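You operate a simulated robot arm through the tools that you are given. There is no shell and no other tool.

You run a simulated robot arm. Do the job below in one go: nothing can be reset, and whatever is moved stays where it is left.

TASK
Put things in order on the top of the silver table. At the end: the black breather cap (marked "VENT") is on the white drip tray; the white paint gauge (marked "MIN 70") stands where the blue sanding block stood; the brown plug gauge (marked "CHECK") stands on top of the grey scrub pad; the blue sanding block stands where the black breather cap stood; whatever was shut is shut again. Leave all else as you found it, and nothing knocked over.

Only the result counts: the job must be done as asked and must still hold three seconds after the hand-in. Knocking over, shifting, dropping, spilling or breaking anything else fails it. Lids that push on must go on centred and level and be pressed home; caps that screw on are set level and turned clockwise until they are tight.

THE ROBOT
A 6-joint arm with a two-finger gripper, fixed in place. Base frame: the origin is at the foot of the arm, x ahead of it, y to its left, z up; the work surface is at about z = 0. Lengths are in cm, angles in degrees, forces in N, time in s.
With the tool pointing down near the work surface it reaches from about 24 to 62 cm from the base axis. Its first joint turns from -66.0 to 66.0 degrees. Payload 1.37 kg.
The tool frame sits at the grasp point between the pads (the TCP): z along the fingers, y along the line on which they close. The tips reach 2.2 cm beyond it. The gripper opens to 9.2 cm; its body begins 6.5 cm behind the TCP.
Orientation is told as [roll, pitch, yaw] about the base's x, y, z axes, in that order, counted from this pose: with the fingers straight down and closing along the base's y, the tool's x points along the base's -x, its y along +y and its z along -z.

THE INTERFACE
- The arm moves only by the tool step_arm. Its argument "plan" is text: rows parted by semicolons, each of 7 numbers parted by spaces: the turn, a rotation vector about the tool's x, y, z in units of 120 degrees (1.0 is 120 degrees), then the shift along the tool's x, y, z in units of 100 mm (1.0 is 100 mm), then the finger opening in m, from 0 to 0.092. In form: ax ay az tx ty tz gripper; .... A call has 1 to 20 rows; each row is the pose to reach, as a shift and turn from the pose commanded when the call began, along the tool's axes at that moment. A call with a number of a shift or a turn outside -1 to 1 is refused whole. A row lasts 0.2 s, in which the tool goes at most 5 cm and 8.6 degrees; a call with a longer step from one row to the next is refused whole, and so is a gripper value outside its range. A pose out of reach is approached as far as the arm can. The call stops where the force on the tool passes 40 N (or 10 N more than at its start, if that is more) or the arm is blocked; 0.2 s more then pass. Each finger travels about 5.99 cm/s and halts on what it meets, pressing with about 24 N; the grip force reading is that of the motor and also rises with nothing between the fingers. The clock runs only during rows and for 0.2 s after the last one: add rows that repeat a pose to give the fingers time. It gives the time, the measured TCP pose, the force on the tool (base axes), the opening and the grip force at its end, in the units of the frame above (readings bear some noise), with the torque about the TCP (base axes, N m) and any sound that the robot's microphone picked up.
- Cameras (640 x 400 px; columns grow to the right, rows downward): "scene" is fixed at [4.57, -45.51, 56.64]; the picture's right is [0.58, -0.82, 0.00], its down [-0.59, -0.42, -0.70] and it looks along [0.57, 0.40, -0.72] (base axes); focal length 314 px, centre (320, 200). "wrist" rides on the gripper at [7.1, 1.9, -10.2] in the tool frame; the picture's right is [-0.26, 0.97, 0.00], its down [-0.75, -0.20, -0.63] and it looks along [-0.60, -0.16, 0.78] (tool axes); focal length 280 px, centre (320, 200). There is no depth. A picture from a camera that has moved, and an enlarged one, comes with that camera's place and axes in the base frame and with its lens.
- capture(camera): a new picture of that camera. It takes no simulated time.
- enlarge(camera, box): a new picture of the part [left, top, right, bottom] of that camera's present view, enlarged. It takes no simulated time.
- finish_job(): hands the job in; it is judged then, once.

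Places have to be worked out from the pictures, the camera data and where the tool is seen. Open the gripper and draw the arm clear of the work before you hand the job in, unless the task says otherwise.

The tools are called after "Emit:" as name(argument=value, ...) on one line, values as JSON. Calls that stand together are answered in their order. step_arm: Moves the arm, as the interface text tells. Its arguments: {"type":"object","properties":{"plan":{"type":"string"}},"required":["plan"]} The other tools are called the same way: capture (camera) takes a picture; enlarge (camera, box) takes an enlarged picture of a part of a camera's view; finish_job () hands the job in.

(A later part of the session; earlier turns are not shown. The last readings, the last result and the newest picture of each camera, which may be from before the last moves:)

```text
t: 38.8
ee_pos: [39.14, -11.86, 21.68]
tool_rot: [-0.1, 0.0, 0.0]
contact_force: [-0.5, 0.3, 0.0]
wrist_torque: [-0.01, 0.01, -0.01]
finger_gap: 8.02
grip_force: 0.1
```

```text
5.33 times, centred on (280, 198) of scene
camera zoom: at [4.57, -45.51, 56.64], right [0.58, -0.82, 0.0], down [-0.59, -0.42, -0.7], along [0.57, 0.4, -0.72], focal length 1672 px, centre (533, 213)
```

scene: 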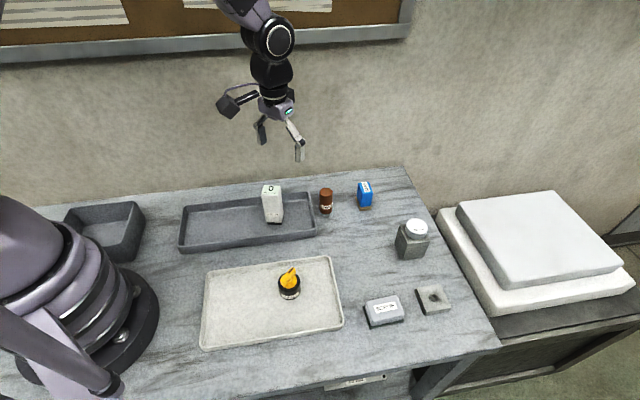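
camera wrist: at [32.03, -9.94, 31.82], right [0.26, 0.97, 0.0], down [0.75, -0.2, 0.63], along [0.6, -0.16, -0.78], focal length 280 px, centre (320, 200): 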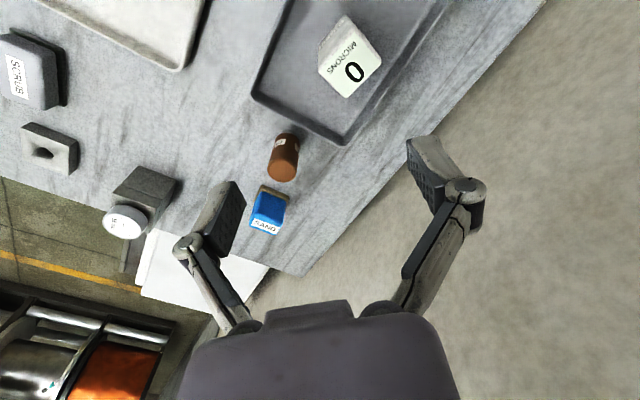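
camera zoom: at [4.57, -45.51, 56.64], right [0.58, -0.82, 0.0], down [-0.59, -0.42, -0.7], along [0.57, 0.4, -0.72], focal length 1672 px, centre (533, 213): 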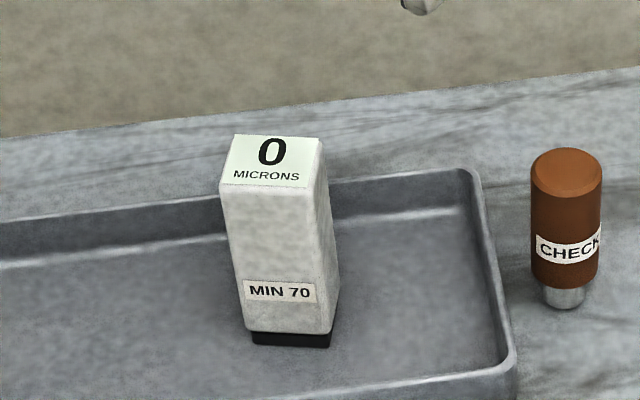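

The gauge's top measures about 3.5 x 2.8 cm at height ≈10, centred near (37.6, -9.2), turned about 32°. I'll grip across its 3.5 cm width (closing along the tray's length, away from the walls): yaw +31.6°, directly above it.

Emit:
step_arm(plan="0 0 -0.0527 0.03 0.053 0 0.08; 0 0 -0.1053 0.063 0.106 0 0.08; 0 0 -0.158 0.094 0.16 0 0.08; 0 0 -0.2107 0.126 0.213 0 0.08; 0 0 -0.2633 0.157 0.266 0 0.08; 0 0 -0.2633 0.157 0.266 0 0.08")

Emit:
capture(camera="wrist")

Emit:
enlarge(camera="wrist", box=[240, 30, 400, 130])

```text
t: 40.2
ee_pos: [37.4, -9.23, 21.83]
tool_rot: [-0.1, 0.0, 31.7]
contact_force: [0.3, -0.4, 0.3]
wrist_torque: [0.02, 0.0, 0.0]
finger_gap: 8.02
grip_force: 0.1
```

```text
taken
camera wrist: at [30.41, -11.39, 31.9], right [-0.28, 0.96, 0.0], down [0.75, 0.22, 0.63], along [0.6, 0.18, -0.78], focal length 280 px, centre (320, 200)
```

wrist: 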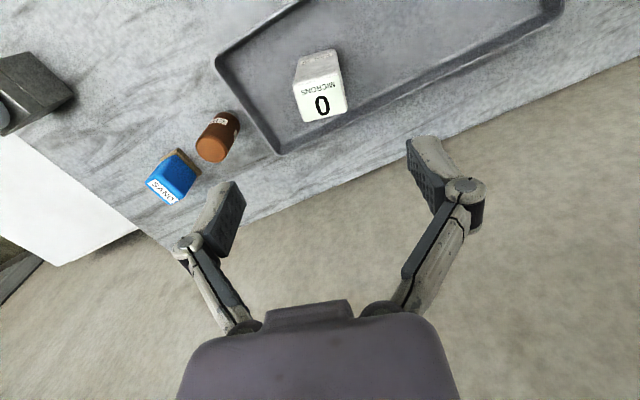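

```text
4.00 times, centred on (320, 80) of wrist
camera zoom: at [30.41, -11.39, 31.9], right [-0.28, 0.96, 0.0], down [0.75, 0.22, 0.63], along [0.6, 0.18, -0.78], focal length 1122 px, centre (320, 680)
```

zoom: 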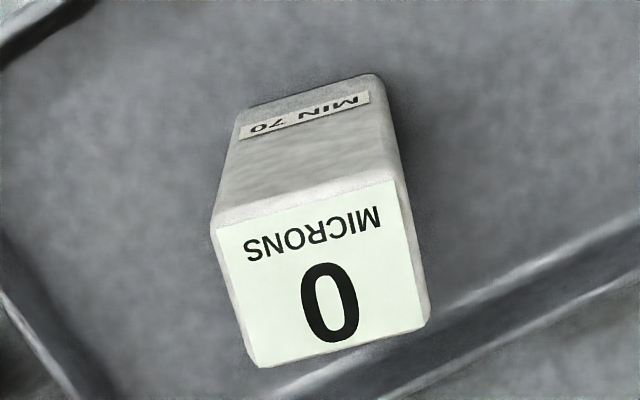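

Aligned to within ~0.2 cm; I shift slightly in depth and descend in two stages to mid-height of the gauge.

Emit:
step_arm(plan="0 0 0 -0.02 0 0.2 0.08; 0 0 0 -0.02 0 0.4 0.08; 0 0 0 -0.02 0 0.6 0.08; 0 0 0 -0.02 0 0.8 0.08; 0 0 0 -0.02 0 0.9 0.08; 0 0 0 -0.02 0 0.9 0.08")

Emit:
capture(camera="wrist")

Emit:
enlarge(camera="scene", box=[200, 140, 340, 228])

```text
t: 41.6
ee_pos: [37.42, -9.22, 12.79]
tool_rot: [0.0, 0.0, 31.6]
contact_force: [-0.2, 0.3, -0.1]
wrist_torque: [0.03, -0.01, 0.0]
finger_gap: 8.01
grip_force: 0.1
```

```text
taken
camera wrist: at [30.51, -11.33, 22.86], right [-0.28, 0.96, 0.0], down [0.75, 0.22, 0.63], along [0.6, 0.18, -0.78], focal length 280 px, centre (320, 200)
```

wrist: 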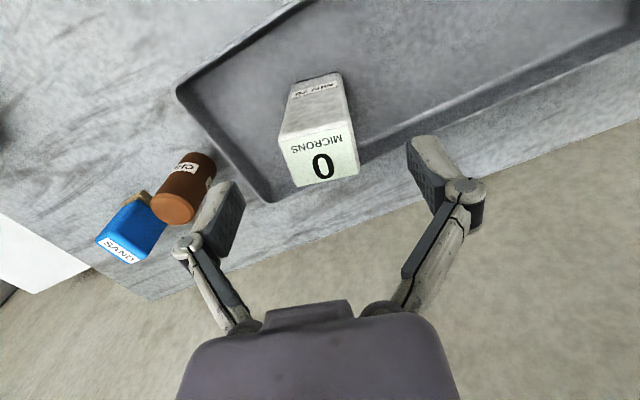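

```text
4.55 times, centred on (270, 184) of scene
camera zoom: at [4.57, -45.51, 56.64], right [0.58, -0.82, 0.0], down [-0.59, -0.42, -0.7], along [0.57, 0.4, -0.72], focal length 1425 px, centre (547, 273)
```

zoom: 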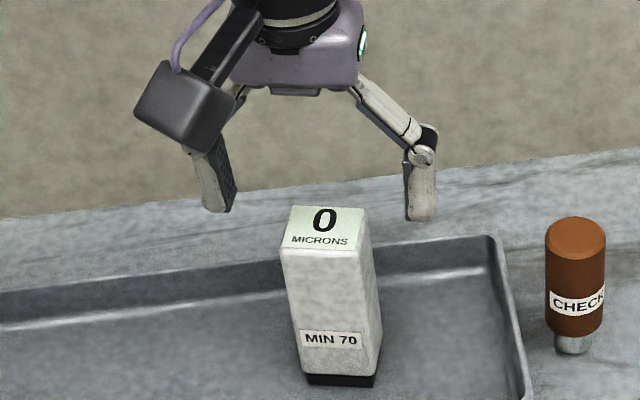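

Emit:
enlarge(camera="wrist", box=[240, 60, 400, 210])

```text
2.67 times, centred on (320, 135) of wrist
camera zoom: at [30.51, -11.33, 22.86], right [-0.28, 0.96, 0.0], down [0.75, 0.22, 0.63], along [0.6, 0.18, -0.78], focal length 748 px, centre (320, 373)
```

zoom: 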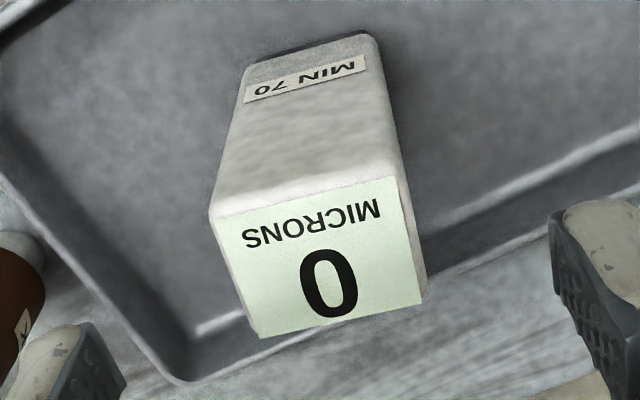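

The gauge centre is confirmed at about (37.7, -9.1). A further 0.2 cm depth correction, then down to z≈5.5.

Emit:
step_arm(plan="0 0 0 -0.02 0 0.1 0.08; 0 0 0 -0.02 0 0.25 0.08; 0 0 0 -0.02 0 0.4 0.08; 0 0 0 -0.02 0 0.55 0.08; 0 0 0 -0.02 0 0.67 0.08; 0 0 0 -0.02 0 0.73 0.08; 0 0 0 -0.02 0 0.73 0.08")

Emit:
capture(camera="wrist")

Emit:
enlarge(camera="scene", box=[200, 140, 340, 228])

```text
t: 43.2
ee_pos: [37.86, -9.23, 5.55]
tool_rot: [0.1, 0.1, 31.6]
contact_force: [-0.2, -0.9, -0.3]
wrist_torque: [0.0, 0.01, -0.01]
finger_gap: 8.0
grip_force: 0.0
```

```text
taken
camera wrist: at [30.81, -11.26, 15.62], right [-0.28, 0.96, 0.0], down [0.75, 0.22, 0.63], along [0.6, 0.18, -0.78], focal length 280 px, centre (320, 200)
```

wrist: 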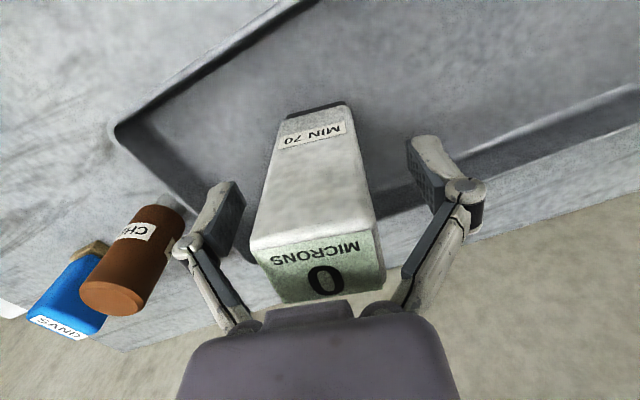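

```text
4.55 times, centred on (270, 184) of scene
camera zoom: at [4.57, -45.51, 56.64], right [0.58, -0.82, 0.0], down [-0.59, -0.42, -0.7], along [0.57, 0.4, -0.72], focal length 1425 px, centre (547, 273)
```

zoom: 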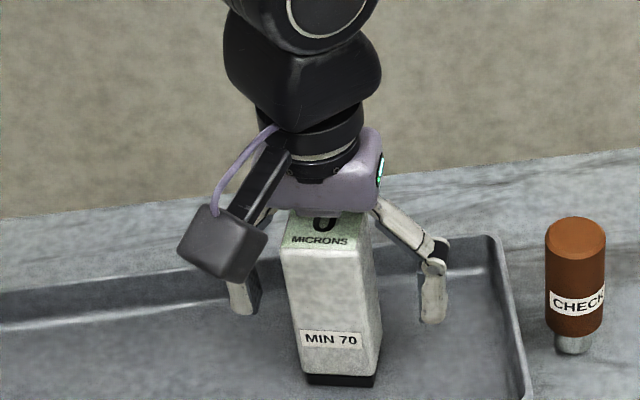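

Fingers straddle the gauge with no contact. Closing.

Emit:
step_arm(plan="0 0 0 0 0 0 0.065; 0 0 0 0 0 0 0.05; 0 0 0 0 0 0 0.04; 0 0 0 0 0 0 0.03; 0 0 0 0 0 0 0.02; 0 0 0 0 0 0 0.02; 0 0 0 0 0 0 0.02")

Emit:
capture(camera="wrist")

Emit:
enlarge(camera="scene", box=[200, 140, 340, 228])

```text
t: 44.8
ee_pos: [37.83, -9.11, 5.53]
tool_rot: [-0.1, 0.0, 31.7]
contact_force: [-0.9, 0.1, 4.7]
wrist_torque: [-0.08, 0.03, -0.01]
finger_gap: 4.24
grip_force: 23.8
```

```text
taken
camera wrist: at [30.81, -11.26, 15.64], right [-0.28, 0.96, 0.0], down [0.75, 0.22, 0.63], along [0.6, 0.18, -0.78], focal length 280 px, centre (320, 200)
```

wrist: 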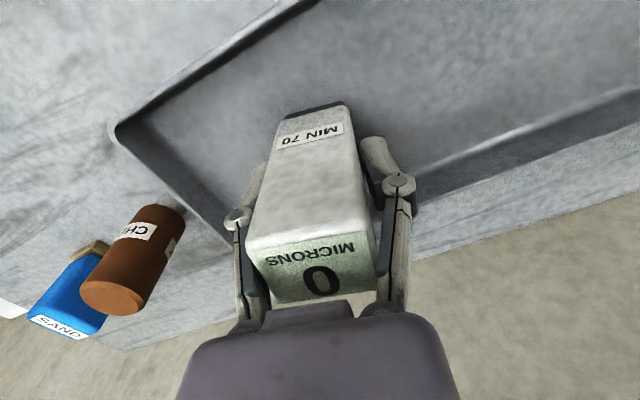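

```text
4.55 times, centred on (270, 184) of scene
camera zoom: at [4.57, -45.51, 56.64], right [0.58, -0.82, 0.0], down [-0.59, -0.42, -0.7], along [0.57, 0.4, -0.72], focal length 1425 px, centre (547, 273)
```

zoom: 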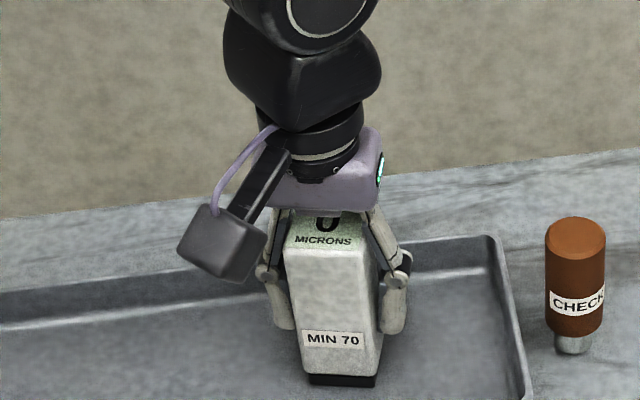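

The gap reads 4.24 cm, wider than I expected (~3.7), so I check closely for tilt or twist before lifting.

Emit:
enlarge(camera="wrist", box=[210, 80, 430, 310])

Emit:
enlarge(camera="scene", box=[240, 175, 310, 230])

```text
1.74 times, centred on (320, 195) of wrist
camera zoom: at [30.81, -11.26, 15.64], right [-0.28, 0.96, 0.0], down [0.75, 0.22, 0.63], along [0.6, 0.18, -0.78], focal length 488 px, centre (320, 209)
```

zoom: 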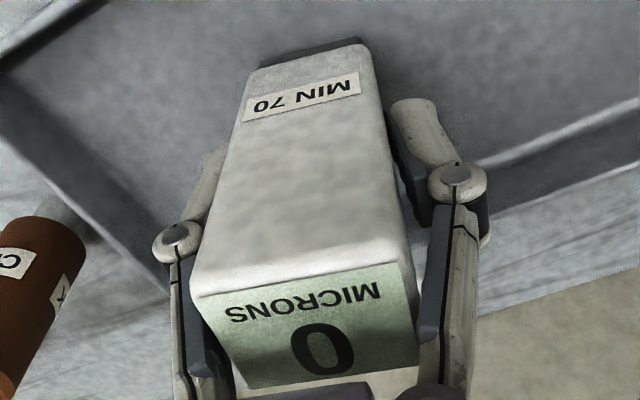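

```text
7.27 times, centred on (275, 202) of scene
camera zoom: at [4.57, -45.51, 56.64], right [0.58, -0.82, 0.0], down [-0.59, -0.42, -0.7], along [0.57, 0.4, -0.72], focal length 2280 px, centre (647, 182)
```

zoom: 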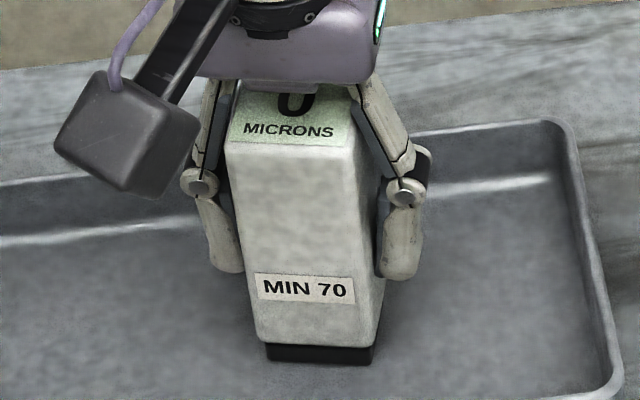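

Measured again, the white body is about 4.0–4.2 cm wide lower down (the label is inset), so the 4.24 cm gap fits a square grip. Lifting slowly 1.5 cm and checking for tilt.

Emit:
step_arm(plan="0 0 0 0 0 -0.03 0.02; 0 0 0 0 0 -0.07 0.02; 0 0 0 0 0 -0.11 0.02; 0 0 0 0 0 -0.15 0.02; 0 0 0 0 0 -0.15 0.02")

Emit:
capture(camera="wrist")

Emit:
enlarge(camera="scene", box=[200, 140, 340, 228])

```text
t: 46.0
ee_pos: [37.69, -9.25, 7.08]
tool_rot: [0.0, 0.0, 31.6]
contact_force: [-0.6, 0.4, -2.3]
wrist_torque: [0.0, -0.02, -0.03]
finger_gap: 4.25
grip_force: 24.3
```

```text
taken
camera wrist: at [30.72, -11.23, 17.14], right [-0.28, 0.96, 0.0], down [0.75, 0.22, 0.63], along [0.6, 0.18, -0.78], focal length 280 px, centre (320, 200)
```

wrist: 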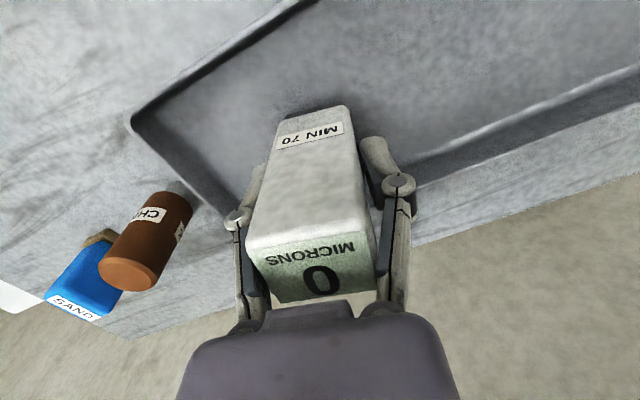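

```text
4.55 times, centred on (270, 184) of scene
camera zoom: at [4.57, -45.51, 56.64], right [0.58, -0.82, 0.0], down [-0.59, -0.42, -0.7], along [0.57, 0.4, -0.72], focal length 1425 px, centre (547, 273)
```

zoom: 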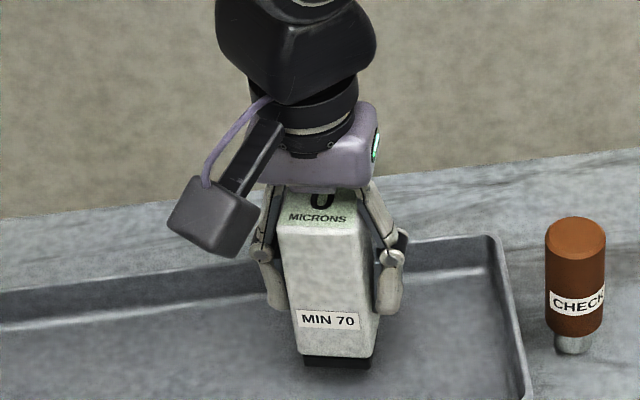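

Held square and steady. Raising it well clear of the tray, then carrying it towards SAND's old place, turning gradually.

Emit:
step_arm(plan="0 0 0 0 0 -0.15 0.02; 0 0 0 0 0 -0.3 0.02; 0 0 0 0 0 -0.45 0.02; 0 0 0 0 0 -0.6 0.02; 0 0 0 0 0 -0.75 0.02; 0 0 0 0 0 -0.87 0.02; 0 0 0 0 0 -0.9 0.02; 0 0 0 0 0 -0.9 0.02")

Emit:
step_arm(plan="0 0 0.04 0.04 -0.087 0 0.02; 0 0 0.085 0.086 -0.185 0 0.02; 0 0 0.135 0.136 -0.294 0 0.02; 0 0 0.185 0.186 -0.403 0 0.02; 0 0 0.235 0.237 -0.512 0 0.02; 0 0 0.285 0.287 -0.62 0 0.02; 0 0 0.319 0.3216 -0.6947 0 0.02; 0 0 0.319 0.3216 -0.6947 0 0.02")

Emit:
step_arm(plan="0 0 0.04 -0.022 -0.093 0 0.02; 0 0 0.085 -0.047 -0.198 0 0.02; 0 0 0.135 -0.075 -0.315 0 0.02; 0 0 0.185 -0.103 -0.432 0 0.02; 0 0 0.235 -0.131 -0.548 0 0.02; 0 0 0.285 -0.159 -0.665 0 0.02; 0 0 0.319 -0.1781 -0.7443 0 0.02; 0 0 0.319 -0.1781 -0.7443 0 0.02")

Emit:
capture(camera="wrist")

Emit:
capture(camera="scene")

```text
t: 47.8
ee_pos: [37.74, -9.11, 16.08]
tool_rot: [0.0, 0.0, 31.6]
contact_force: [0.4, 0.5, -2.6]
wrist_torque: [-0.02, 0.02, 0.01]
finger_gap: 4.23
grip_force: 24.3
```

```text
t: 49.6
ee_pos: [38.58, -16.68, 16.0]
tool_rot: [0.0, -0.1, -6.7]
contact_force: [1.2, -1.4, -1.5]
wrist_torque: [0.0, -0.01, 0.0]
finger_gap: 4.22
grip_force: 24.4
```

```text
t: 51.4
ee_pos: [39.58, -24.18, 15.94]
tool_rot: [0.0, 0.0, -45.1]
contact_force: [0.5, -1.4, -2.5]
wrist_torque: [0.01, -0.02, -0.02]
finger_gap: 4.17
grip_force: 24.0
```

```text
taken
camera wrist: at [35.92, -17.93, 26.06], right [0.87, 0.5, 0.0], down [0.39, -0.68, 0.62], along [0.31, -0.54, -0.78], focal length 280 px, centre (320, 200)
```

wrist: 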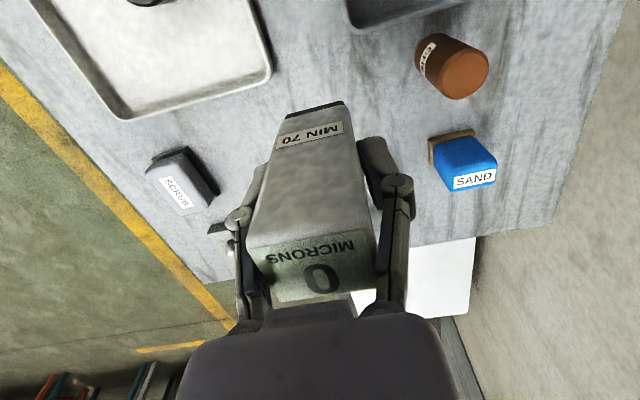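

```text
taken
```

scene: 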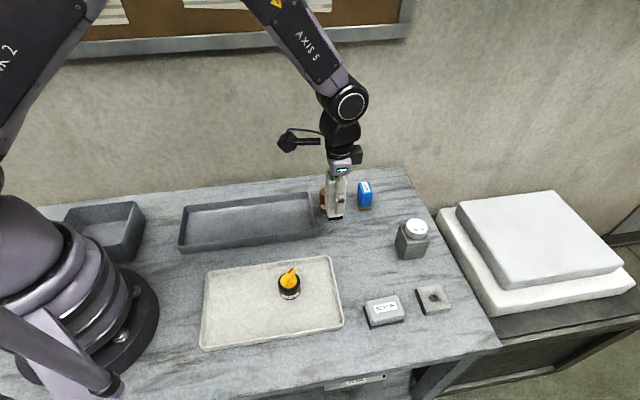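

Now the last leg to SAND's old place (40.4, -31.87).

Emit:
step_arm(plan="0 0 0 -0.08 -0.06 0 0.02; 0 0 0 -0.2 -0.16 0 0.02; 0 0 0 -0.34 -0.27 0 0.02; 0 0 0 -0.47 -0.375 0 0.02; 0 0 0 -0.57 -0.453 0 0.02; 0 0 0 -0.599 -0.476 0 0.02; 0 0 0 -0.599 -0.476 0 0.02")

Emit:
step_arm(plan="0 0 0 0 0 0.15 0.02; 0 0 0 0 0 0.3 0.02; 0 0 0 0 0 0.45 0.02; 0 0 0 0 0 0.6 0.02; 0 0 0 0 0 0.75 0.02; 0 0 0 0 0 0.85 0.02; 0 0 0 0 0 0.92 0.02; 0 0 0 0 0 0.92 0.02")

Emit:
capture(camera="wrist")

Emit:
enlarge(camera="scene", box=[300, 190, 460, 290])

```text
t: 53.0
ee_pos: [40.34, -31.84, 15.97]
tool_rot: [0.0, 0.1, -44.9]
contact_force: [-0.1, -0.3, -1.3]
wrist_torque: [0.0, 0.02, 0.0]
finger_gap: 4.14
grip_force: 24.3
```

```text
t: 54.8
ee_pos: [40.29, -32.04, 6.73]
tool_rot: [-0.1, 0.0, -44.9]
contact_force: [0.1, -0.6, -3.1]
wrist_torque: [-0.03, 0.03, 0.0]
finger_gap: 4.12
grip_force: 24.1
```

```text
taken
camera wrist: at [36.8, -25.66, 16.87], right [0.87, 0.5, 0.0], down [0.39, -0.68, 0.63], along [0.31, -0.54, -0.78], focal length 280 px, centre (320, 200)
```

wrist: 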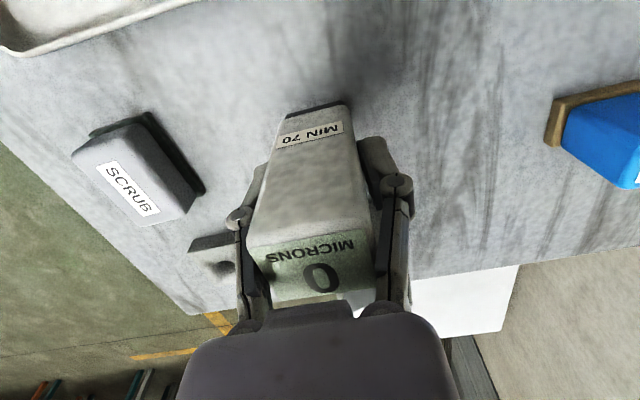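

```text
4.00 times, centred on (380, 240) of scene
camera zoom: at [4.57, -45.51, 56.64], right [0.58, -0.82, 0.0], down [-0.59, -0.42, -0.7], along [0.57, 0.4, -0.72], focal length 1254 px, centre (80, 40)
```

zoom: 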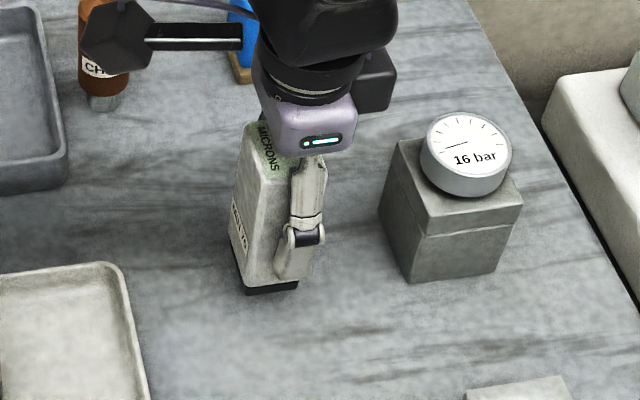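

Gauge hangs upright just above the spot. Easing down in small steps.

Emit:
step_arm(plan="0 0 0 0 0 0.04 0.02; 0 0 0 0 0 0.08 0.02; 0 0 0 0 0 0.11 0.02; 0 0 0 0 0 0.13 0.02; 0 0 0 0 0 0.13 0.02")

Emit:
step_arm(plan="0 0 0 0 0 0.01 0.02; 0 0 0 0 0 0.02 0.02; 0 0 0 0 0 0.02 0.02")

```text
t: 56.0
ee_pos: [40.31, -31.98, 5.48]
tool_rot: [0.0, 0.1, -44.8]
contact_force: [-0.2, -0.6, -0.3]
wrist_torque: [0.0, -0.02, -0.01]
finger_gap: 4.11
grip_force: 24.0
```

```text
t: 56.8
ee_pos: [40.6, -31.97, 5.32]
tool_rot: [0.1, 0.0, -44.9]
contact_force: [0.0, -0.3, -0.2]
wrist_torque: [-0.03, 0.06, -0.02]
finger_gap: 4.1
grip_force: 23.9
```

Emit:
step_arm(plan="0 0 0 0 0 0.01 0.02; 0 0 0 0 0 0.01 0.02")

Emit:
enlarge(camera="scene", box=[330, 210, 410, 270])

```text
t: 57.4
ee_pos: [40.5, -31.81, 5.35]
tool_rot: [0.0, 0.1, -44.9]
contact_force: [-3.4, 4.4, 15.0]
wrist_torque: [-0.01, 0.39, -0.07]
finger_gap: 4.1
grip_force: 23.6
```

```text
6.67 times, centred on (370, 240) of scene
camera zoom: at [4.56, -45.51, 56.65], right [0.58, -0.82, 0.0], down [-0.59, -0.42, -0.7], along [0.57, 0.4, -0.72], focal length 2090 px, centre (-13, -67)
```

zoom: 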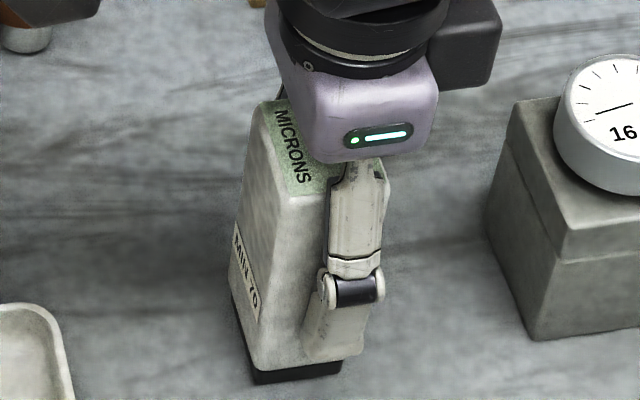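

Touchdown: 15 N with some torque, meaning the gauge's one bottom edge touched first (a degree or so of tilt in the grip). I relax the push and open slowly so it settles flat.

Emit:
step_arm(plan="0 0 0 0 0 -0.006 0.02; 0 0 0 0 0 -0.006 0.02")

Emit:
capture(camera="wrist")

```text
t: 58.0
ee_pos: [40.51, -32.01, 5.2]
tool_rot: [-0.1, -0.1, -44.9]
contact_force: [-2.7, 2.2, 15.0]
wrist_torque: [-0.09, 0.32, -0.08]
finger_gap: 4.12
grip_force: 23.6
```

```text
taken
camera wrist: at [36.83, -25.58, 15.37], right [0.87, 0.5, 0.0], down [0.39, -0.68, 0.63], along [0.31, -0.54, -0.78], focal length 280 px, centre (320, 200)
```

wrist: 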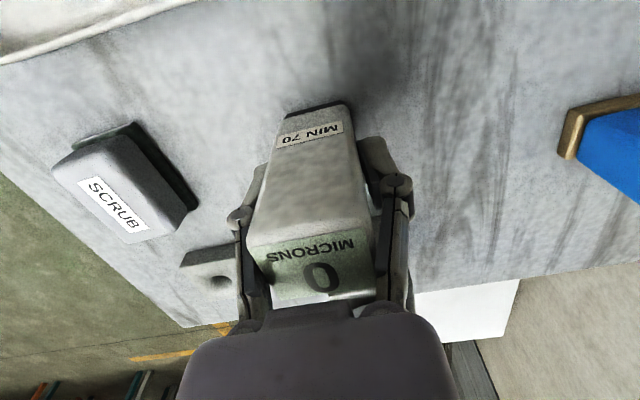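

Emit:
step_arm(plan="0 0 0 0 0 -0.008 0.02; 0 0 0 0 0 -0.008 0.02")

```text
t: 58.6
ee_pos: [40.33, -31.85, 5.28]
tool_rot: [0.0, 0.0, -44.9]
contact_force: [1.4, -1.4, 2.1]
wrist_torque: [-0.18, 0.0, 0.05]
finger_gap: 4.11
grip_force: 24.1
```

Preload gone. Opening slowly.

Emit:
step_arm(plan="0 0 0 0 0 0 0.039; 0 0 0 0 0 0 0.041; 0 0 0 0 0 0 0.042; 0 0 0 0 0 0 0.043; 0 0 0 0 0 0 0.044; 0 0 0 0 0 0 0.045; 0 0 0 0 0 0 0.047; 0 0 0 0 0 0 0.05; 0 0 0 0 0 0 0.055; 0 0 0 0 0 0 0.06; 0 0 0 0 0 0 0.068; 0 0 0 0 0 0 0.074; 0 0 0 0 0 0 0.074")

Emit:
capture(camera="wrist")

Emit:
enlarge(camera="scene", box=[330, 200, 420, 270])

```text
t: 61.4
ee_pos: [40.34, -31.87, 5.29]
tool_rot: [0.1, 0.0, -45.0]
contact_force: [0.2, 0.3, -0.1]
wrist_torque: [0.03, 0.04, -0.01]
finger_gap: 7.41
grip_force: 0.1
```

```text
taken
camera wrist: at [36.79, -25.55, 15.43], right [0.87, 0.5, 0.0], down [0.39, -0.68, 0.62], along [0.31, -0.54, -0.78], focal length 280 px, centre (320, 200)
```

wrist: 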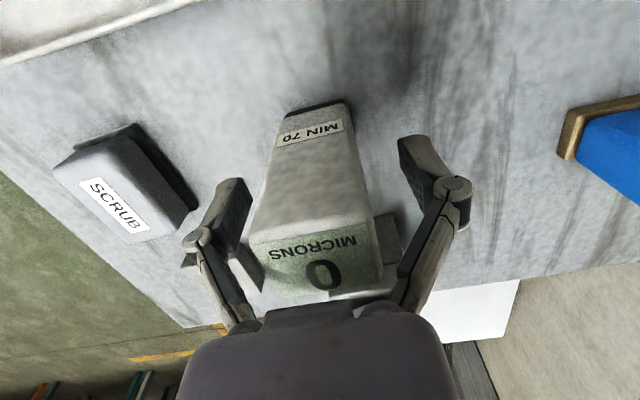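

```text
5.71 times, centred on (375, 235) of scene
camera zoom: at [4.57, -45.51, 56.64], right [0.58, -0.82, 0.0], down [-0.59, -0.42, -0.7], along [0.57, 0.4, -0.72], focal length 1792 px, centre (6, 0)
```

zoom: 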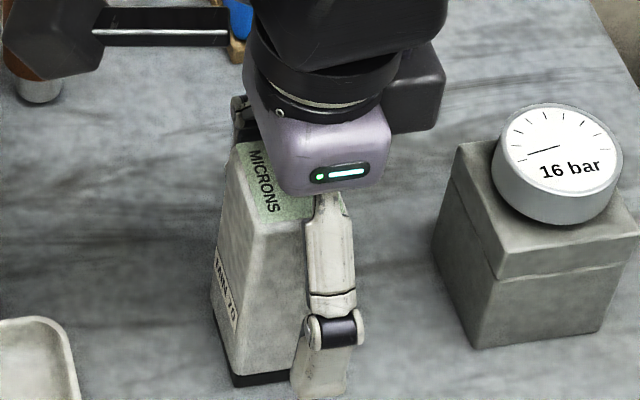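

The gauge stands on its own. Rising straight up clear of it.

Emit:
step_arm(plan="0 0 0 0 0 -0.1 0.074; 0 0 0 0 0 -0.25 0.074; 0 0 0 0 0 -0.4 0.074; 0 0 0 0 0 -0.6 0.074; 0 0 0 0 0 -0.8 0.074; 0 0 0 0 0 -1 0.074; 0 0 0 0 0 -1 0.074")

Emit:
step_arm(plan="0 0 0 0 0 -0.2 0.08; 0 0 0 0 0 -0.4 0.08; 0 0 0 0 0 -0.5 0.08; 0 0 0 0 0 -0.5 0.08")

Emit:
capture(camera="wrist")

Emit:
capture(camera="scene")

Emit:
enlarge(camera="scene", box=[320, 200, 420, 270])

```text
t: 63.0
ee_pos: [40.38, -31.78, 15.46]
tool_rot: [0.0, 0.0, -44.9]
contact_force: [-0.4, 0.0, -0.3]
wrist_torque: [0.03, 0.03, -0.02]
finger_gap: 7.37
grip_force: 0.1
```

```text
t: 64.0
ee_pos: [40.46, -31.77, 20.37]
tool_rot: [0.0, 0.1, -45.0]
contact_force: [0.5, 1.2, -0.2]
wrist_torque: [0.05, 0.02, 0.0]
finger_gap: 8.03
grip_force: 0.0
```

```text
taken
camera wrist: at [36.87, -25.48, 30.42], right [0.87, 0.5, 0.0], down [0.39, -0.68, 0.63], along [0.31, -0.54, -0.78], focal length 280 px, centre (320, 200)
```

wrist: 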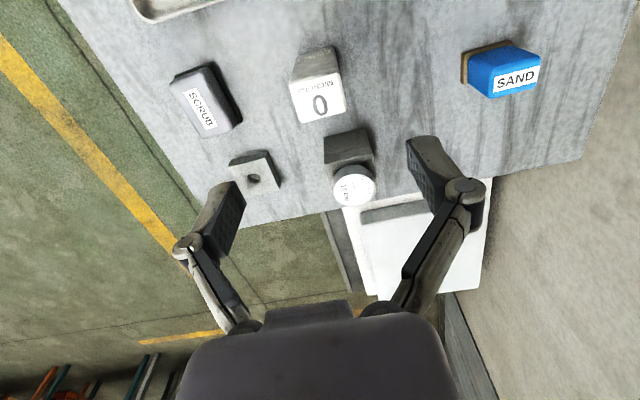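

```text
taken
```

scene: 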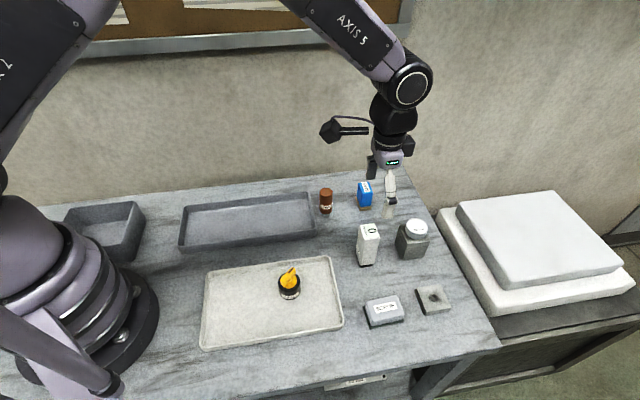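

```text
5.71 times, centred on (370, 235) of scene
camera zoom: at [4.57, -45.51, 56.64], right [0.58, -0.82, 0.0], down [-0.59, -0.42, -0.7], along [0.57, 0.4, -0.72], focal length 1792 px, centre (34, 0)
```

zoom: 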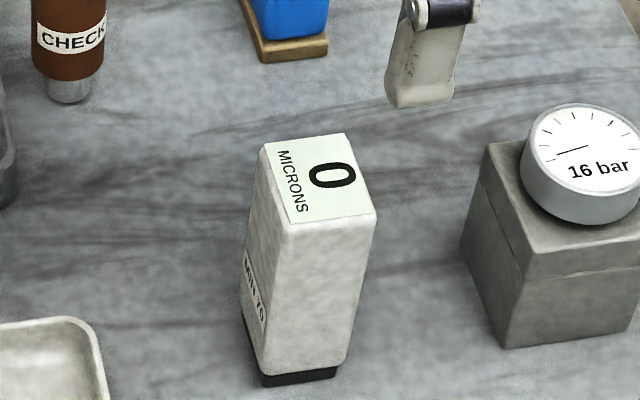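

The gauge stands upright. I check its centre against SAND's original centre with a close-up, and look at SCRUB as the next target.

Emit:
enlarge(camera="wrist", box=[250, 30, 410, 130])

Emit:
enlarge(camera="wrist", box=[140, 50, 300, 150])

```text
4.00 times, centred on (330, 80) of wrist
camera zoom: at [36.87, -25.48, 30.42], right [0.87, 0.5, 0.0], down [0.39, -0.68, 0.63], along [0.31, -0.54, -0.78], focal length 1122 px, centre (280, 680)
```

zoom: 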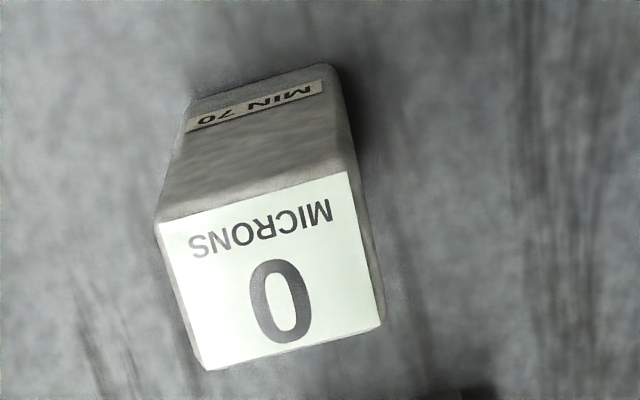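

```text
4.00 times, centred on (220, 100) of wrist
camera zoom: at [36.87, -25.48, 30.42], right [0.87, 0.5, 0.0], down [0.39, -0.68, 0.63], along [0.31, -0.54, -0.78], focal length 1122 px, centre (720, 600)
```

zoom: 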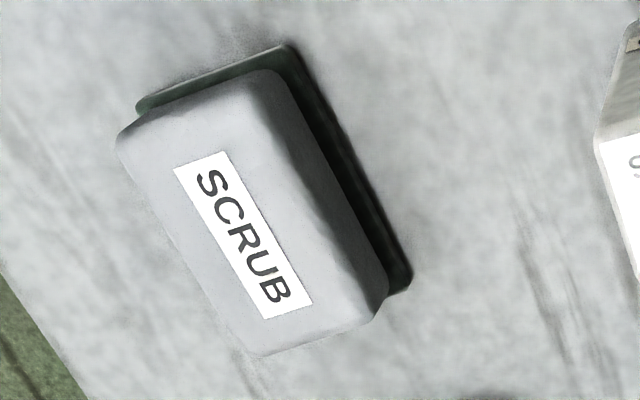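

Gauge centre came out at ≈(40.3,-31.7), matching SAND's old centre (40.4,-31.85). SCRUB: centre ≈(31.9,-40.4), about 6.7 x 4.3 cm, top at ≈3.1. Now I go above CHECK at ≈(45.95,-17.75), keeping yaw -45° so the fingers run parallel to the grey tray's end wall.

Emit:
step_arm(plan="0 0 0 0.08 0.17 0 0.08; 0 0 0 0.16 0.36 0 0.08; 0 0 0 0.24 0.55 0 0.08; 0 0 0 0.301 0.692 0 0.08")

Emit:
step_arm(plan="0 0 0 0.08 0.17 0 0.08; 0 0 0 0.16 0.36 0 0.08; 0 0 0 0.24 0.55 0 0.08; 0 0 0 0.301 0.692 0 0.08; 0 0 0 0.301 0.692 0 0.08")

Emit:
capture(camera="wrist")

Emit:
enlarge(camera="wrist", box=[240, 30, 400, 130])

```text
t: 65.0
ee_pos: [43.24, -24.74, 20.4]
tool_rot: [0.0, 0.1, -44.9]
contact_force: [0.4, -0.1, 0.4]
wrist_torque: [0.02, 0.02, -0.02]
finger_gap: 8.01
grip_force: 0.1
```

```text
t: 66.2
ee_pos: [45.91, -17.86, 20.33]
tool_rot: [0.0, -0.1, -44.9]
contact_force: [-0.2, 0.2, 0.3]
wrist_torque: [0.0, 0.01, -0.01]
finger_gap: 8.01
grip_force: 0.1
```

```text
taken
camera wrist: at [42.32, -11.5, 30.48], right [0.87, 0.5, 0.0], down [0.39, -0.68, 0.63], along [0.31, -0.54, -0.78], focal length 280 px, centre (320, 200)
```

wrist: 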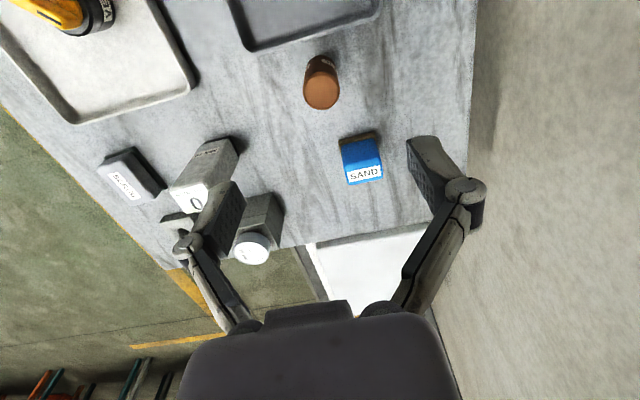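

```text
4.00 times, centred on (320, 80) of wrist
camera zoom: at [42.32, -11.5, 30.48], right [0.87, 0.5, 0.0], down [0.39, -0.68, 0.63], along [0.31, -0.54, -0.78], focal length 1122 px, centre (320, 680)
```

zoom: 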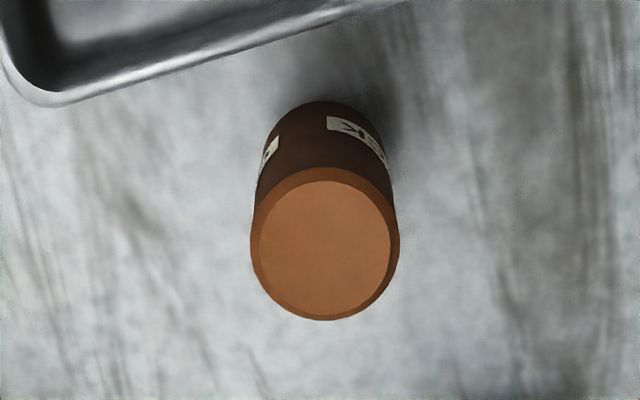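

CHECK's top is centred at ≈(46.0,-17.68), 3.0 cm across. Small lateral correction and descend in two stages.

Emit:
step_arm(plan="0 0 0 0 0.012 0.2 0.07; 0 0 0 0 0.012 0.4 0.07; 0 0 0 0 0.012 0.6 0.07; 0 0 0 0 0.012 0.8 0.07; 0 0 0 0 0.012 0.9 0.07; 0 0 0 0 0.012 0.9 0.07")

Emit:
capture(camera="wrist")

Emit:
enlarge(camera="wrist", box=[240, 80, 400, 180])

Emit:
enlarge(camera="scene", box=[260, 140, 400, 228])

```text
t: 67.6
ee_pos: [45.96, -17.85, 11.39]
tool_rot: [0.1, 0.0, -44.9]
contact_force: [0.1, 0.1, 0.6]
wrist_torque: [0.01, 0.01, -0.01]
finger_gap: 7.0
grip_force: 0.1
```

```text
taken
camera wrist: at [42.38, -11.45, 21.49], right [0.87, 0.5, 0.0], down [0.39, -0.68, 0.63], along [0.31, -0.54, -0.78], focal length 280 px, centre (320, 200)
```

wrist: 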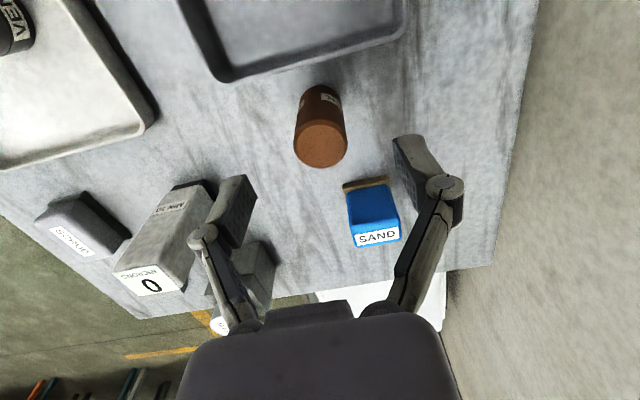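

```text
4.00 times, centred on (320, 130) of wrist
camera zoom: at [42.38, -11.45, 21.49], right [0.87, 0.5, 0.0], down [0.39, -0.68, 0.63], along [0.31, -0.54, -0.78], focal length 1122 px, centre (320, 480)
```

zoom: 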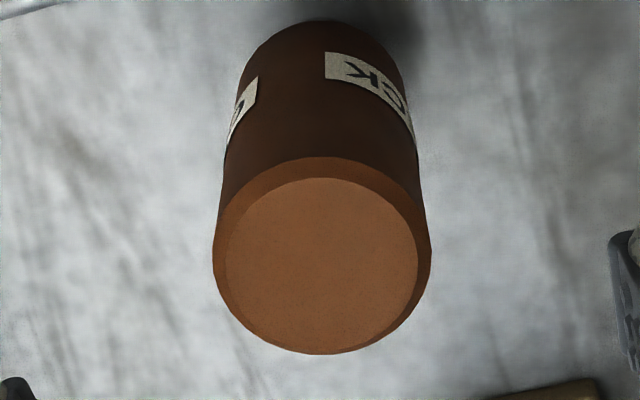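

```text
4.55 times, centred on (330, 184) of scene
camera zoom: at [4.57, -45.51, 56.64], right [0.58, -0.82, 0.0], down [-0.59, -0.42, -0.7], along [0.57, 0.4, -0.72], focal length 1425 px, centre (274, 273)
```

zoom: 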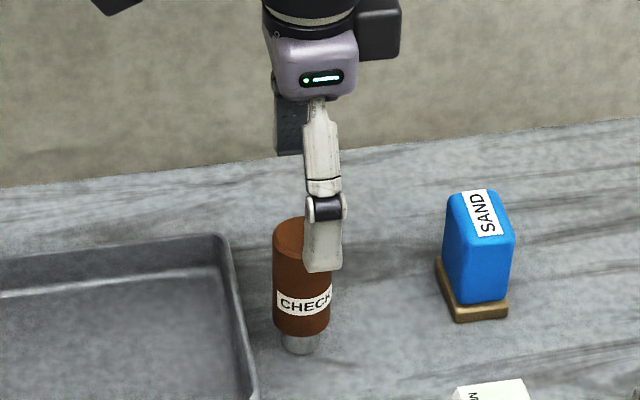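

Well centred. Descending to z≈4.9 and closing on the brown handle.

Emit:
step_arm(plan="0 0 0 0 0 0.15 0.07; 0 0 0 0 0 0.3 0.07; 0 0 0 0 0 0.45 0.07; 0 0 0 0 0 0.58 0.07; 0 0 0 0 0 0.65 0.07; 0 0 0 0 0 0.65 0.07")

Emit:
step_arm(plan="0 0 0 0 0 0 0.05; 0 0 0 0 0 0 0.04; 0 0 0 0 0 0 0.03; 0 0 0 0 0 0 0.02; 0 0 0 0 0 0 0.015; 0 0 0 0 0 0 0.015; 0 0 0 0 0 0 0.015")

Emit:
capture(camera="wrist")

Emit:
enlarge(camera="scene", box=[260, 140, 400, 228])

```text
t: 69.0
ee_pos: [46.02, -17.61, 4.93]
tool_rot: [-0.1, 0.0, -44.9]
contact_force: [0.2, -0.1, -0.9]
wrist_torque: [0.04, 0.0, 0.0]
finger_gap: 6.99
grip_force: 0.0
```

```text
t: 70.6
ee_pos: [45.95, -17.73, 4.82]
tool_rot: [0.0, 0.0, -44.9]
contact_force: [-0.7, -0.5, 0.9]
wrist_torque: [-0.04, 0.02, 0.01]
finger_gap: 2.82
grip_force: 23.6
```

```text
taken
camera wrist: at [42.38, -11.33, 14.99], right [0.87, 0.5, 0.0], down [0.39, -0.68, 0.62], along [0.31, -0.54, -0.78], focal length 280 px, centre (320, 200)
```

wrist: 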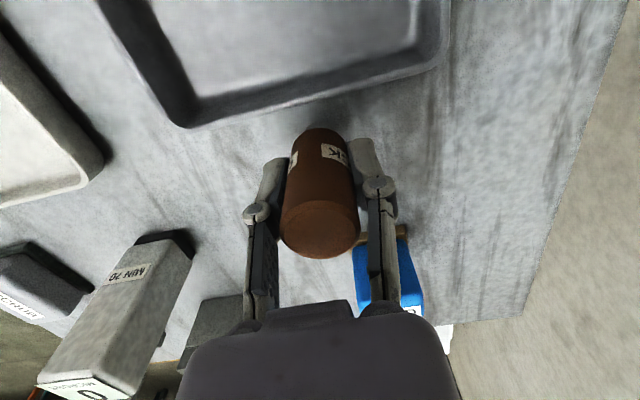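

```text
4.55 times, centred on (330, 184) of scene
camera zoom: at [4.57, -45.51, 56.64], right [0.58, -0.82, 0.0], down [-0.59, -0.42, -0.7], along [0.57, 0.4, -0.72], focal length 1425 px, centre (274, 273)
```

zoom: 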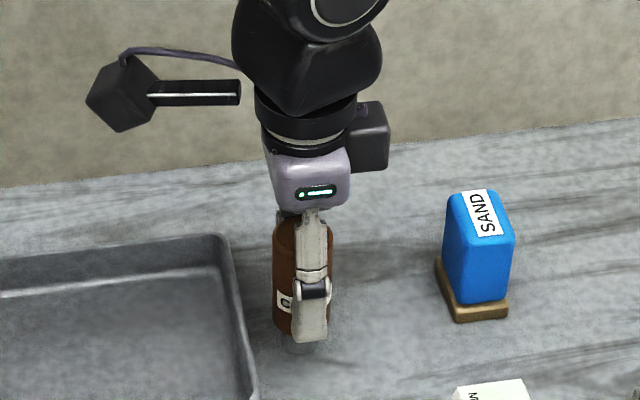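

CHECK is gripped at 2.82 cm. Lifting straight up to about z=18.8 so it clears the gauge on the way.

Emit:
step_arm(plan="0 0 0 0 0 -0.04 0.015; 0 0 0 0 0 -0.12 0.015; 0 0 0 0 0 -0.25 0.015; 0 0 0 0 0 -0.4 0.015; 0 0 0 0 0 -0.6 0.015; 0 0 0 0 0 -0.8 0.015; 0 0 0 0 0 -0.95 0.015; 0 0 0 0 0 -1 0.015")

Emit:
step_arm(plan="0 0 0 0 0 -0.15 0.015; 0 0 0 0 0 -0.3 0.015; 0 0 0 0 0 -0.4 0.015; 0 0 0 0 0 -0.4 0.015")

Emit:
capture(camera="wrist")

Emit:
capture(camera="scene")

```text
t: 72.4
ee_pos: [46.01, -17.82, 14.82]
tool_rot: [0.0, 0.0, -44.9]
contact_force: [-0.4, 0.3, -2.0]
wrist_torque: [0.02, 0.03, 0.03]
finger_gap: 2.82
grip_force: 24.0
```

```text
t: 73.4
ee_pos: [45.93, -17.86, 18.9]
tool_rot: [-0.1, 0.1, -44.9]
contact_force: [0.2, -0.7, -1.2]
wrist_torque: [-0.02, 0.0, -0.03]
finger_gap: 2.83
grip_force: 24.1
```

```text
taken
camera wrist: at [42.37, -11.47, 29.0], right [0.87, 0.5, 0.0], down [0.39, -0.68, 0.63], along [0.31, -0.54, -0.78], focal length 280 px, centre (320, 200)
```

wrist: 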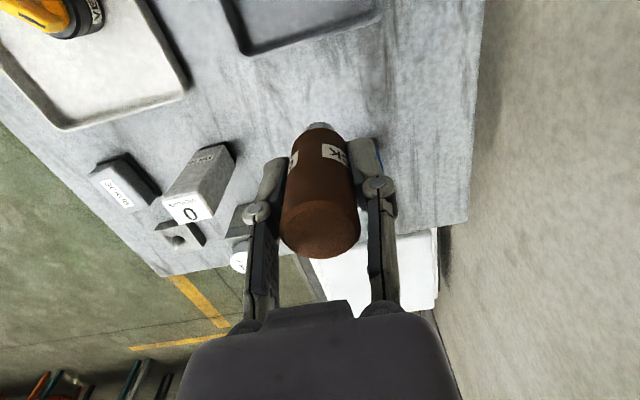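

```text
taken
```

scene: 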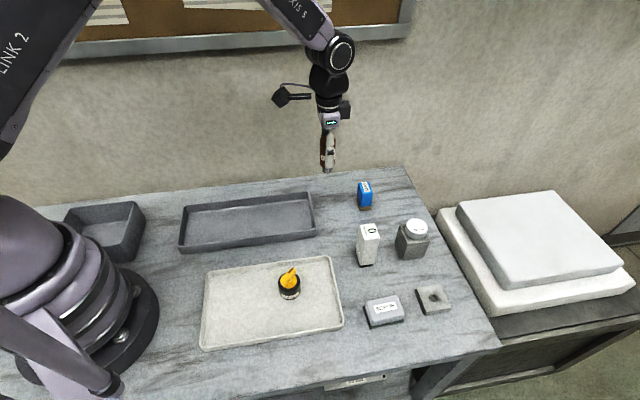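

Held firmly and upright. Carrying CHECK over to SCRUB.

Emit:
step_arm(plan="0 0 0 -0.025 -0.1 0 0.015; 0 0 0 -0.065 -0.28 0 0.015; 0 0 0 -0.11 -0.48 0 0.015; 0 0 0 -0.156 -0.67 0 0.015; 0 0 0 -0.2007 -0.863 0 0.015")

Emit:
step_arm(plan="0 0 0 -0.047 -0.2 0 0.015; 0 0 0 -0.093 -0.4 0 0.015; 0 0 0 -0.14 -0.6 0 0.015; 0 0 0 -0.18 -0.77 0 0.015; 0 0 0 -0.2007 -0.863 0 0.015")

Emit:
step_arm(plan="0 0 0 -0.047 -0.2 0 0.015; 0 0 0 -0.093 -0.4 0 0.015; 0 0 0 -0.14 -0.6 0 0.015; 0 0 0 -0.18 -0.77 0 0.015; 0 0 0 -0.2007 -0.863 0 0.015; 0 0 0 -0.2007 -0.863 0 0.015")

Emit:
capture(camera="wrist")

Emit:
enlarge(camera="scene", box=[310, 220, 450, 340])

```text
t: 74.6
ee_pos: [41.36, -25.41, 18.92]
tool_rot: [-0.1, -0.1, -44.9]
contact_force: [0.2, -0.8, -1.7]
wrist_torque: [0.02, 0.01, -0.01]
finger_gap: 2.81
grip_force: 24.1
```

```text
t: 75.8
ee_pos: [36.68, -32.71, 18.77]
tool_rot: [-0.1, 0.0, -44.9]
contact_force: [0.1, 0.4, -1.2]
wrist_torque: [0.02, -0.02, 0.03]
finger_gap: 2.82
grip_force: 23.8
```

```text
t: 77.2
ee_pos: [32.12, -40.47, 18.97]
tool_rot: [-0.1, 0.0, -44.9]
contact_force: [1.1, -0.2, -1.8]
wrist_torque: [0.01, 0.0, 0.01]
finger_gap: 2.82
grip_force: 24.3
```

```text
taken
camera wrist: at [28.44, -34.13, 28.98], right [0.87, 0.5, 0.0], down [0.39, -0.68, 0.62], along [0.31, -0.54, -0.78], focal length 280 px, centre (320, 200)
```

wrist: 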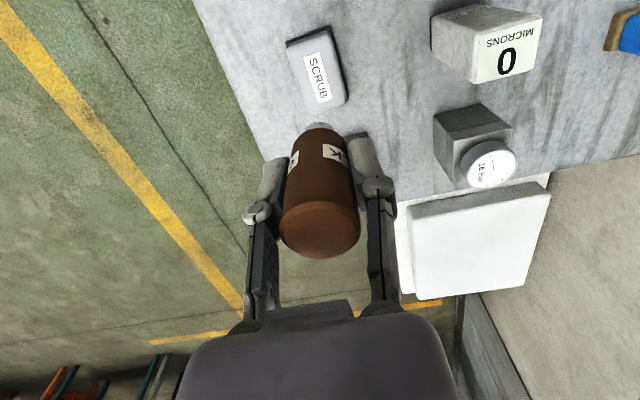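

```text
3.33 times, centred on (380, 280) of scene
camera zoom: at [4.57, -45.51, 56.64], right [0.58, -0.82, 0.0], down [-0.59, -0.42, -0.7], along [0.57, 0.4, -0.72], focal length 1045 px, centre (120, -67)
```

zoom: 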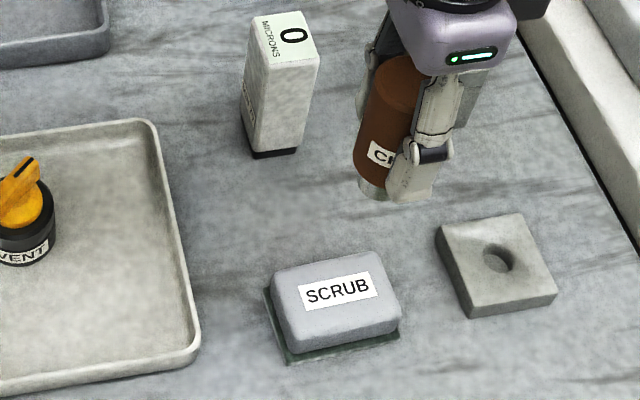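

Emit:
enlarge(camera="wrist", box=[260, 10, 380, 130])

```text
3.33 times, centred on (320, 70) of wrist
camera zoom: at [28.44, -34.13, 28.98], right [0.87, 0.5, 0.0], down [0.39, -0.68, 0.62], along [0.31, -0.54, -0.78], focal length 935 px, centre (320, 633)
```

zoom: 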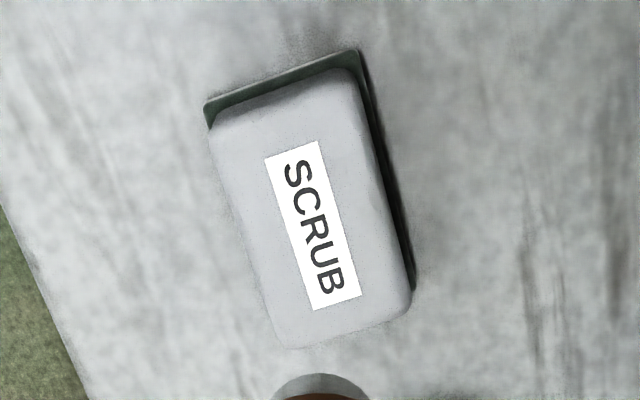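

CHECK is nearly over SCRUB's centre; a 0.2 cm correction and lowering to about 2 cm above it.

Emit:
step_arm(plan="0 0 0 0.02 0 0.15 0.015; 0 0 0 0.02 0 0.3 0.015; 0 0 0 0.02 0 0.45 0.015; 0 0 0 0.02 0 0.6 0.015; 0 0 0 0.02 0 0.73 0.015; 0 0 0 0.02 0 0.83 0.015; 0 0 0 0.02 0 0.88 0.015; 0 0 0 0.02 0 0.88 0.015")

Emit:
capture(camera="wrist")

Emit:
enlarge(camera="scene", box=[330, 250, 430, 340])

```text
t: 79.0
ee_pos: [31.9, -40.2, 10.03]
tool_rot: [0.0, 0.0, -45.0]
contact_force: [-0.2, -0.2, -1.4]
wrist_torque: [-0.03, 0.01, 0.01]
finger_gap: 2.79
grip_force: 24.0
```

```text
taken
camera wrist: at [28.32, -33.89, 20.15], right [0.87, 0.5, 0.0], down [0.39, -0.68, 0.62], along [0.31, -0.54, -0.78], focal length 280 px, centre (320, 200)
```

wrist: 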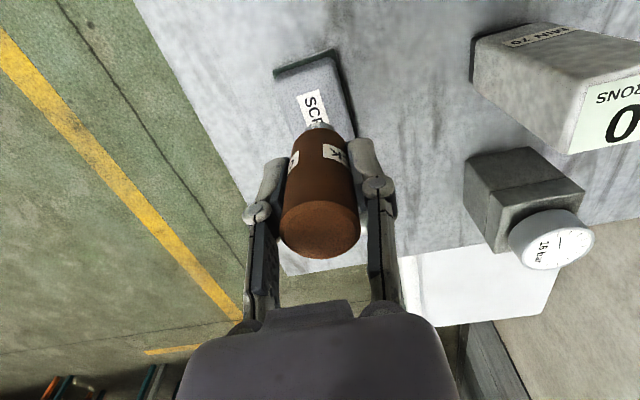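

```text
4.44 times, centred on (380, 295) of scene
camera zoom: at [4.57, -45.51, 56.64], right [0.58, -0.82, 0.0], down [-0.59, -0.42, -0.7], along [0.57, 0.4, -0.72], focal length 1393 px, centre (53, -222)
```

zoom: 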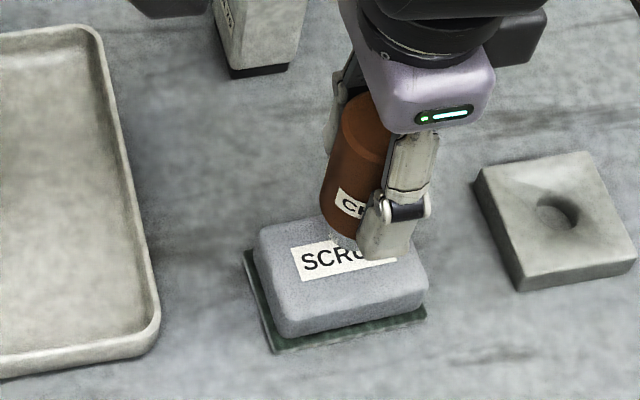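

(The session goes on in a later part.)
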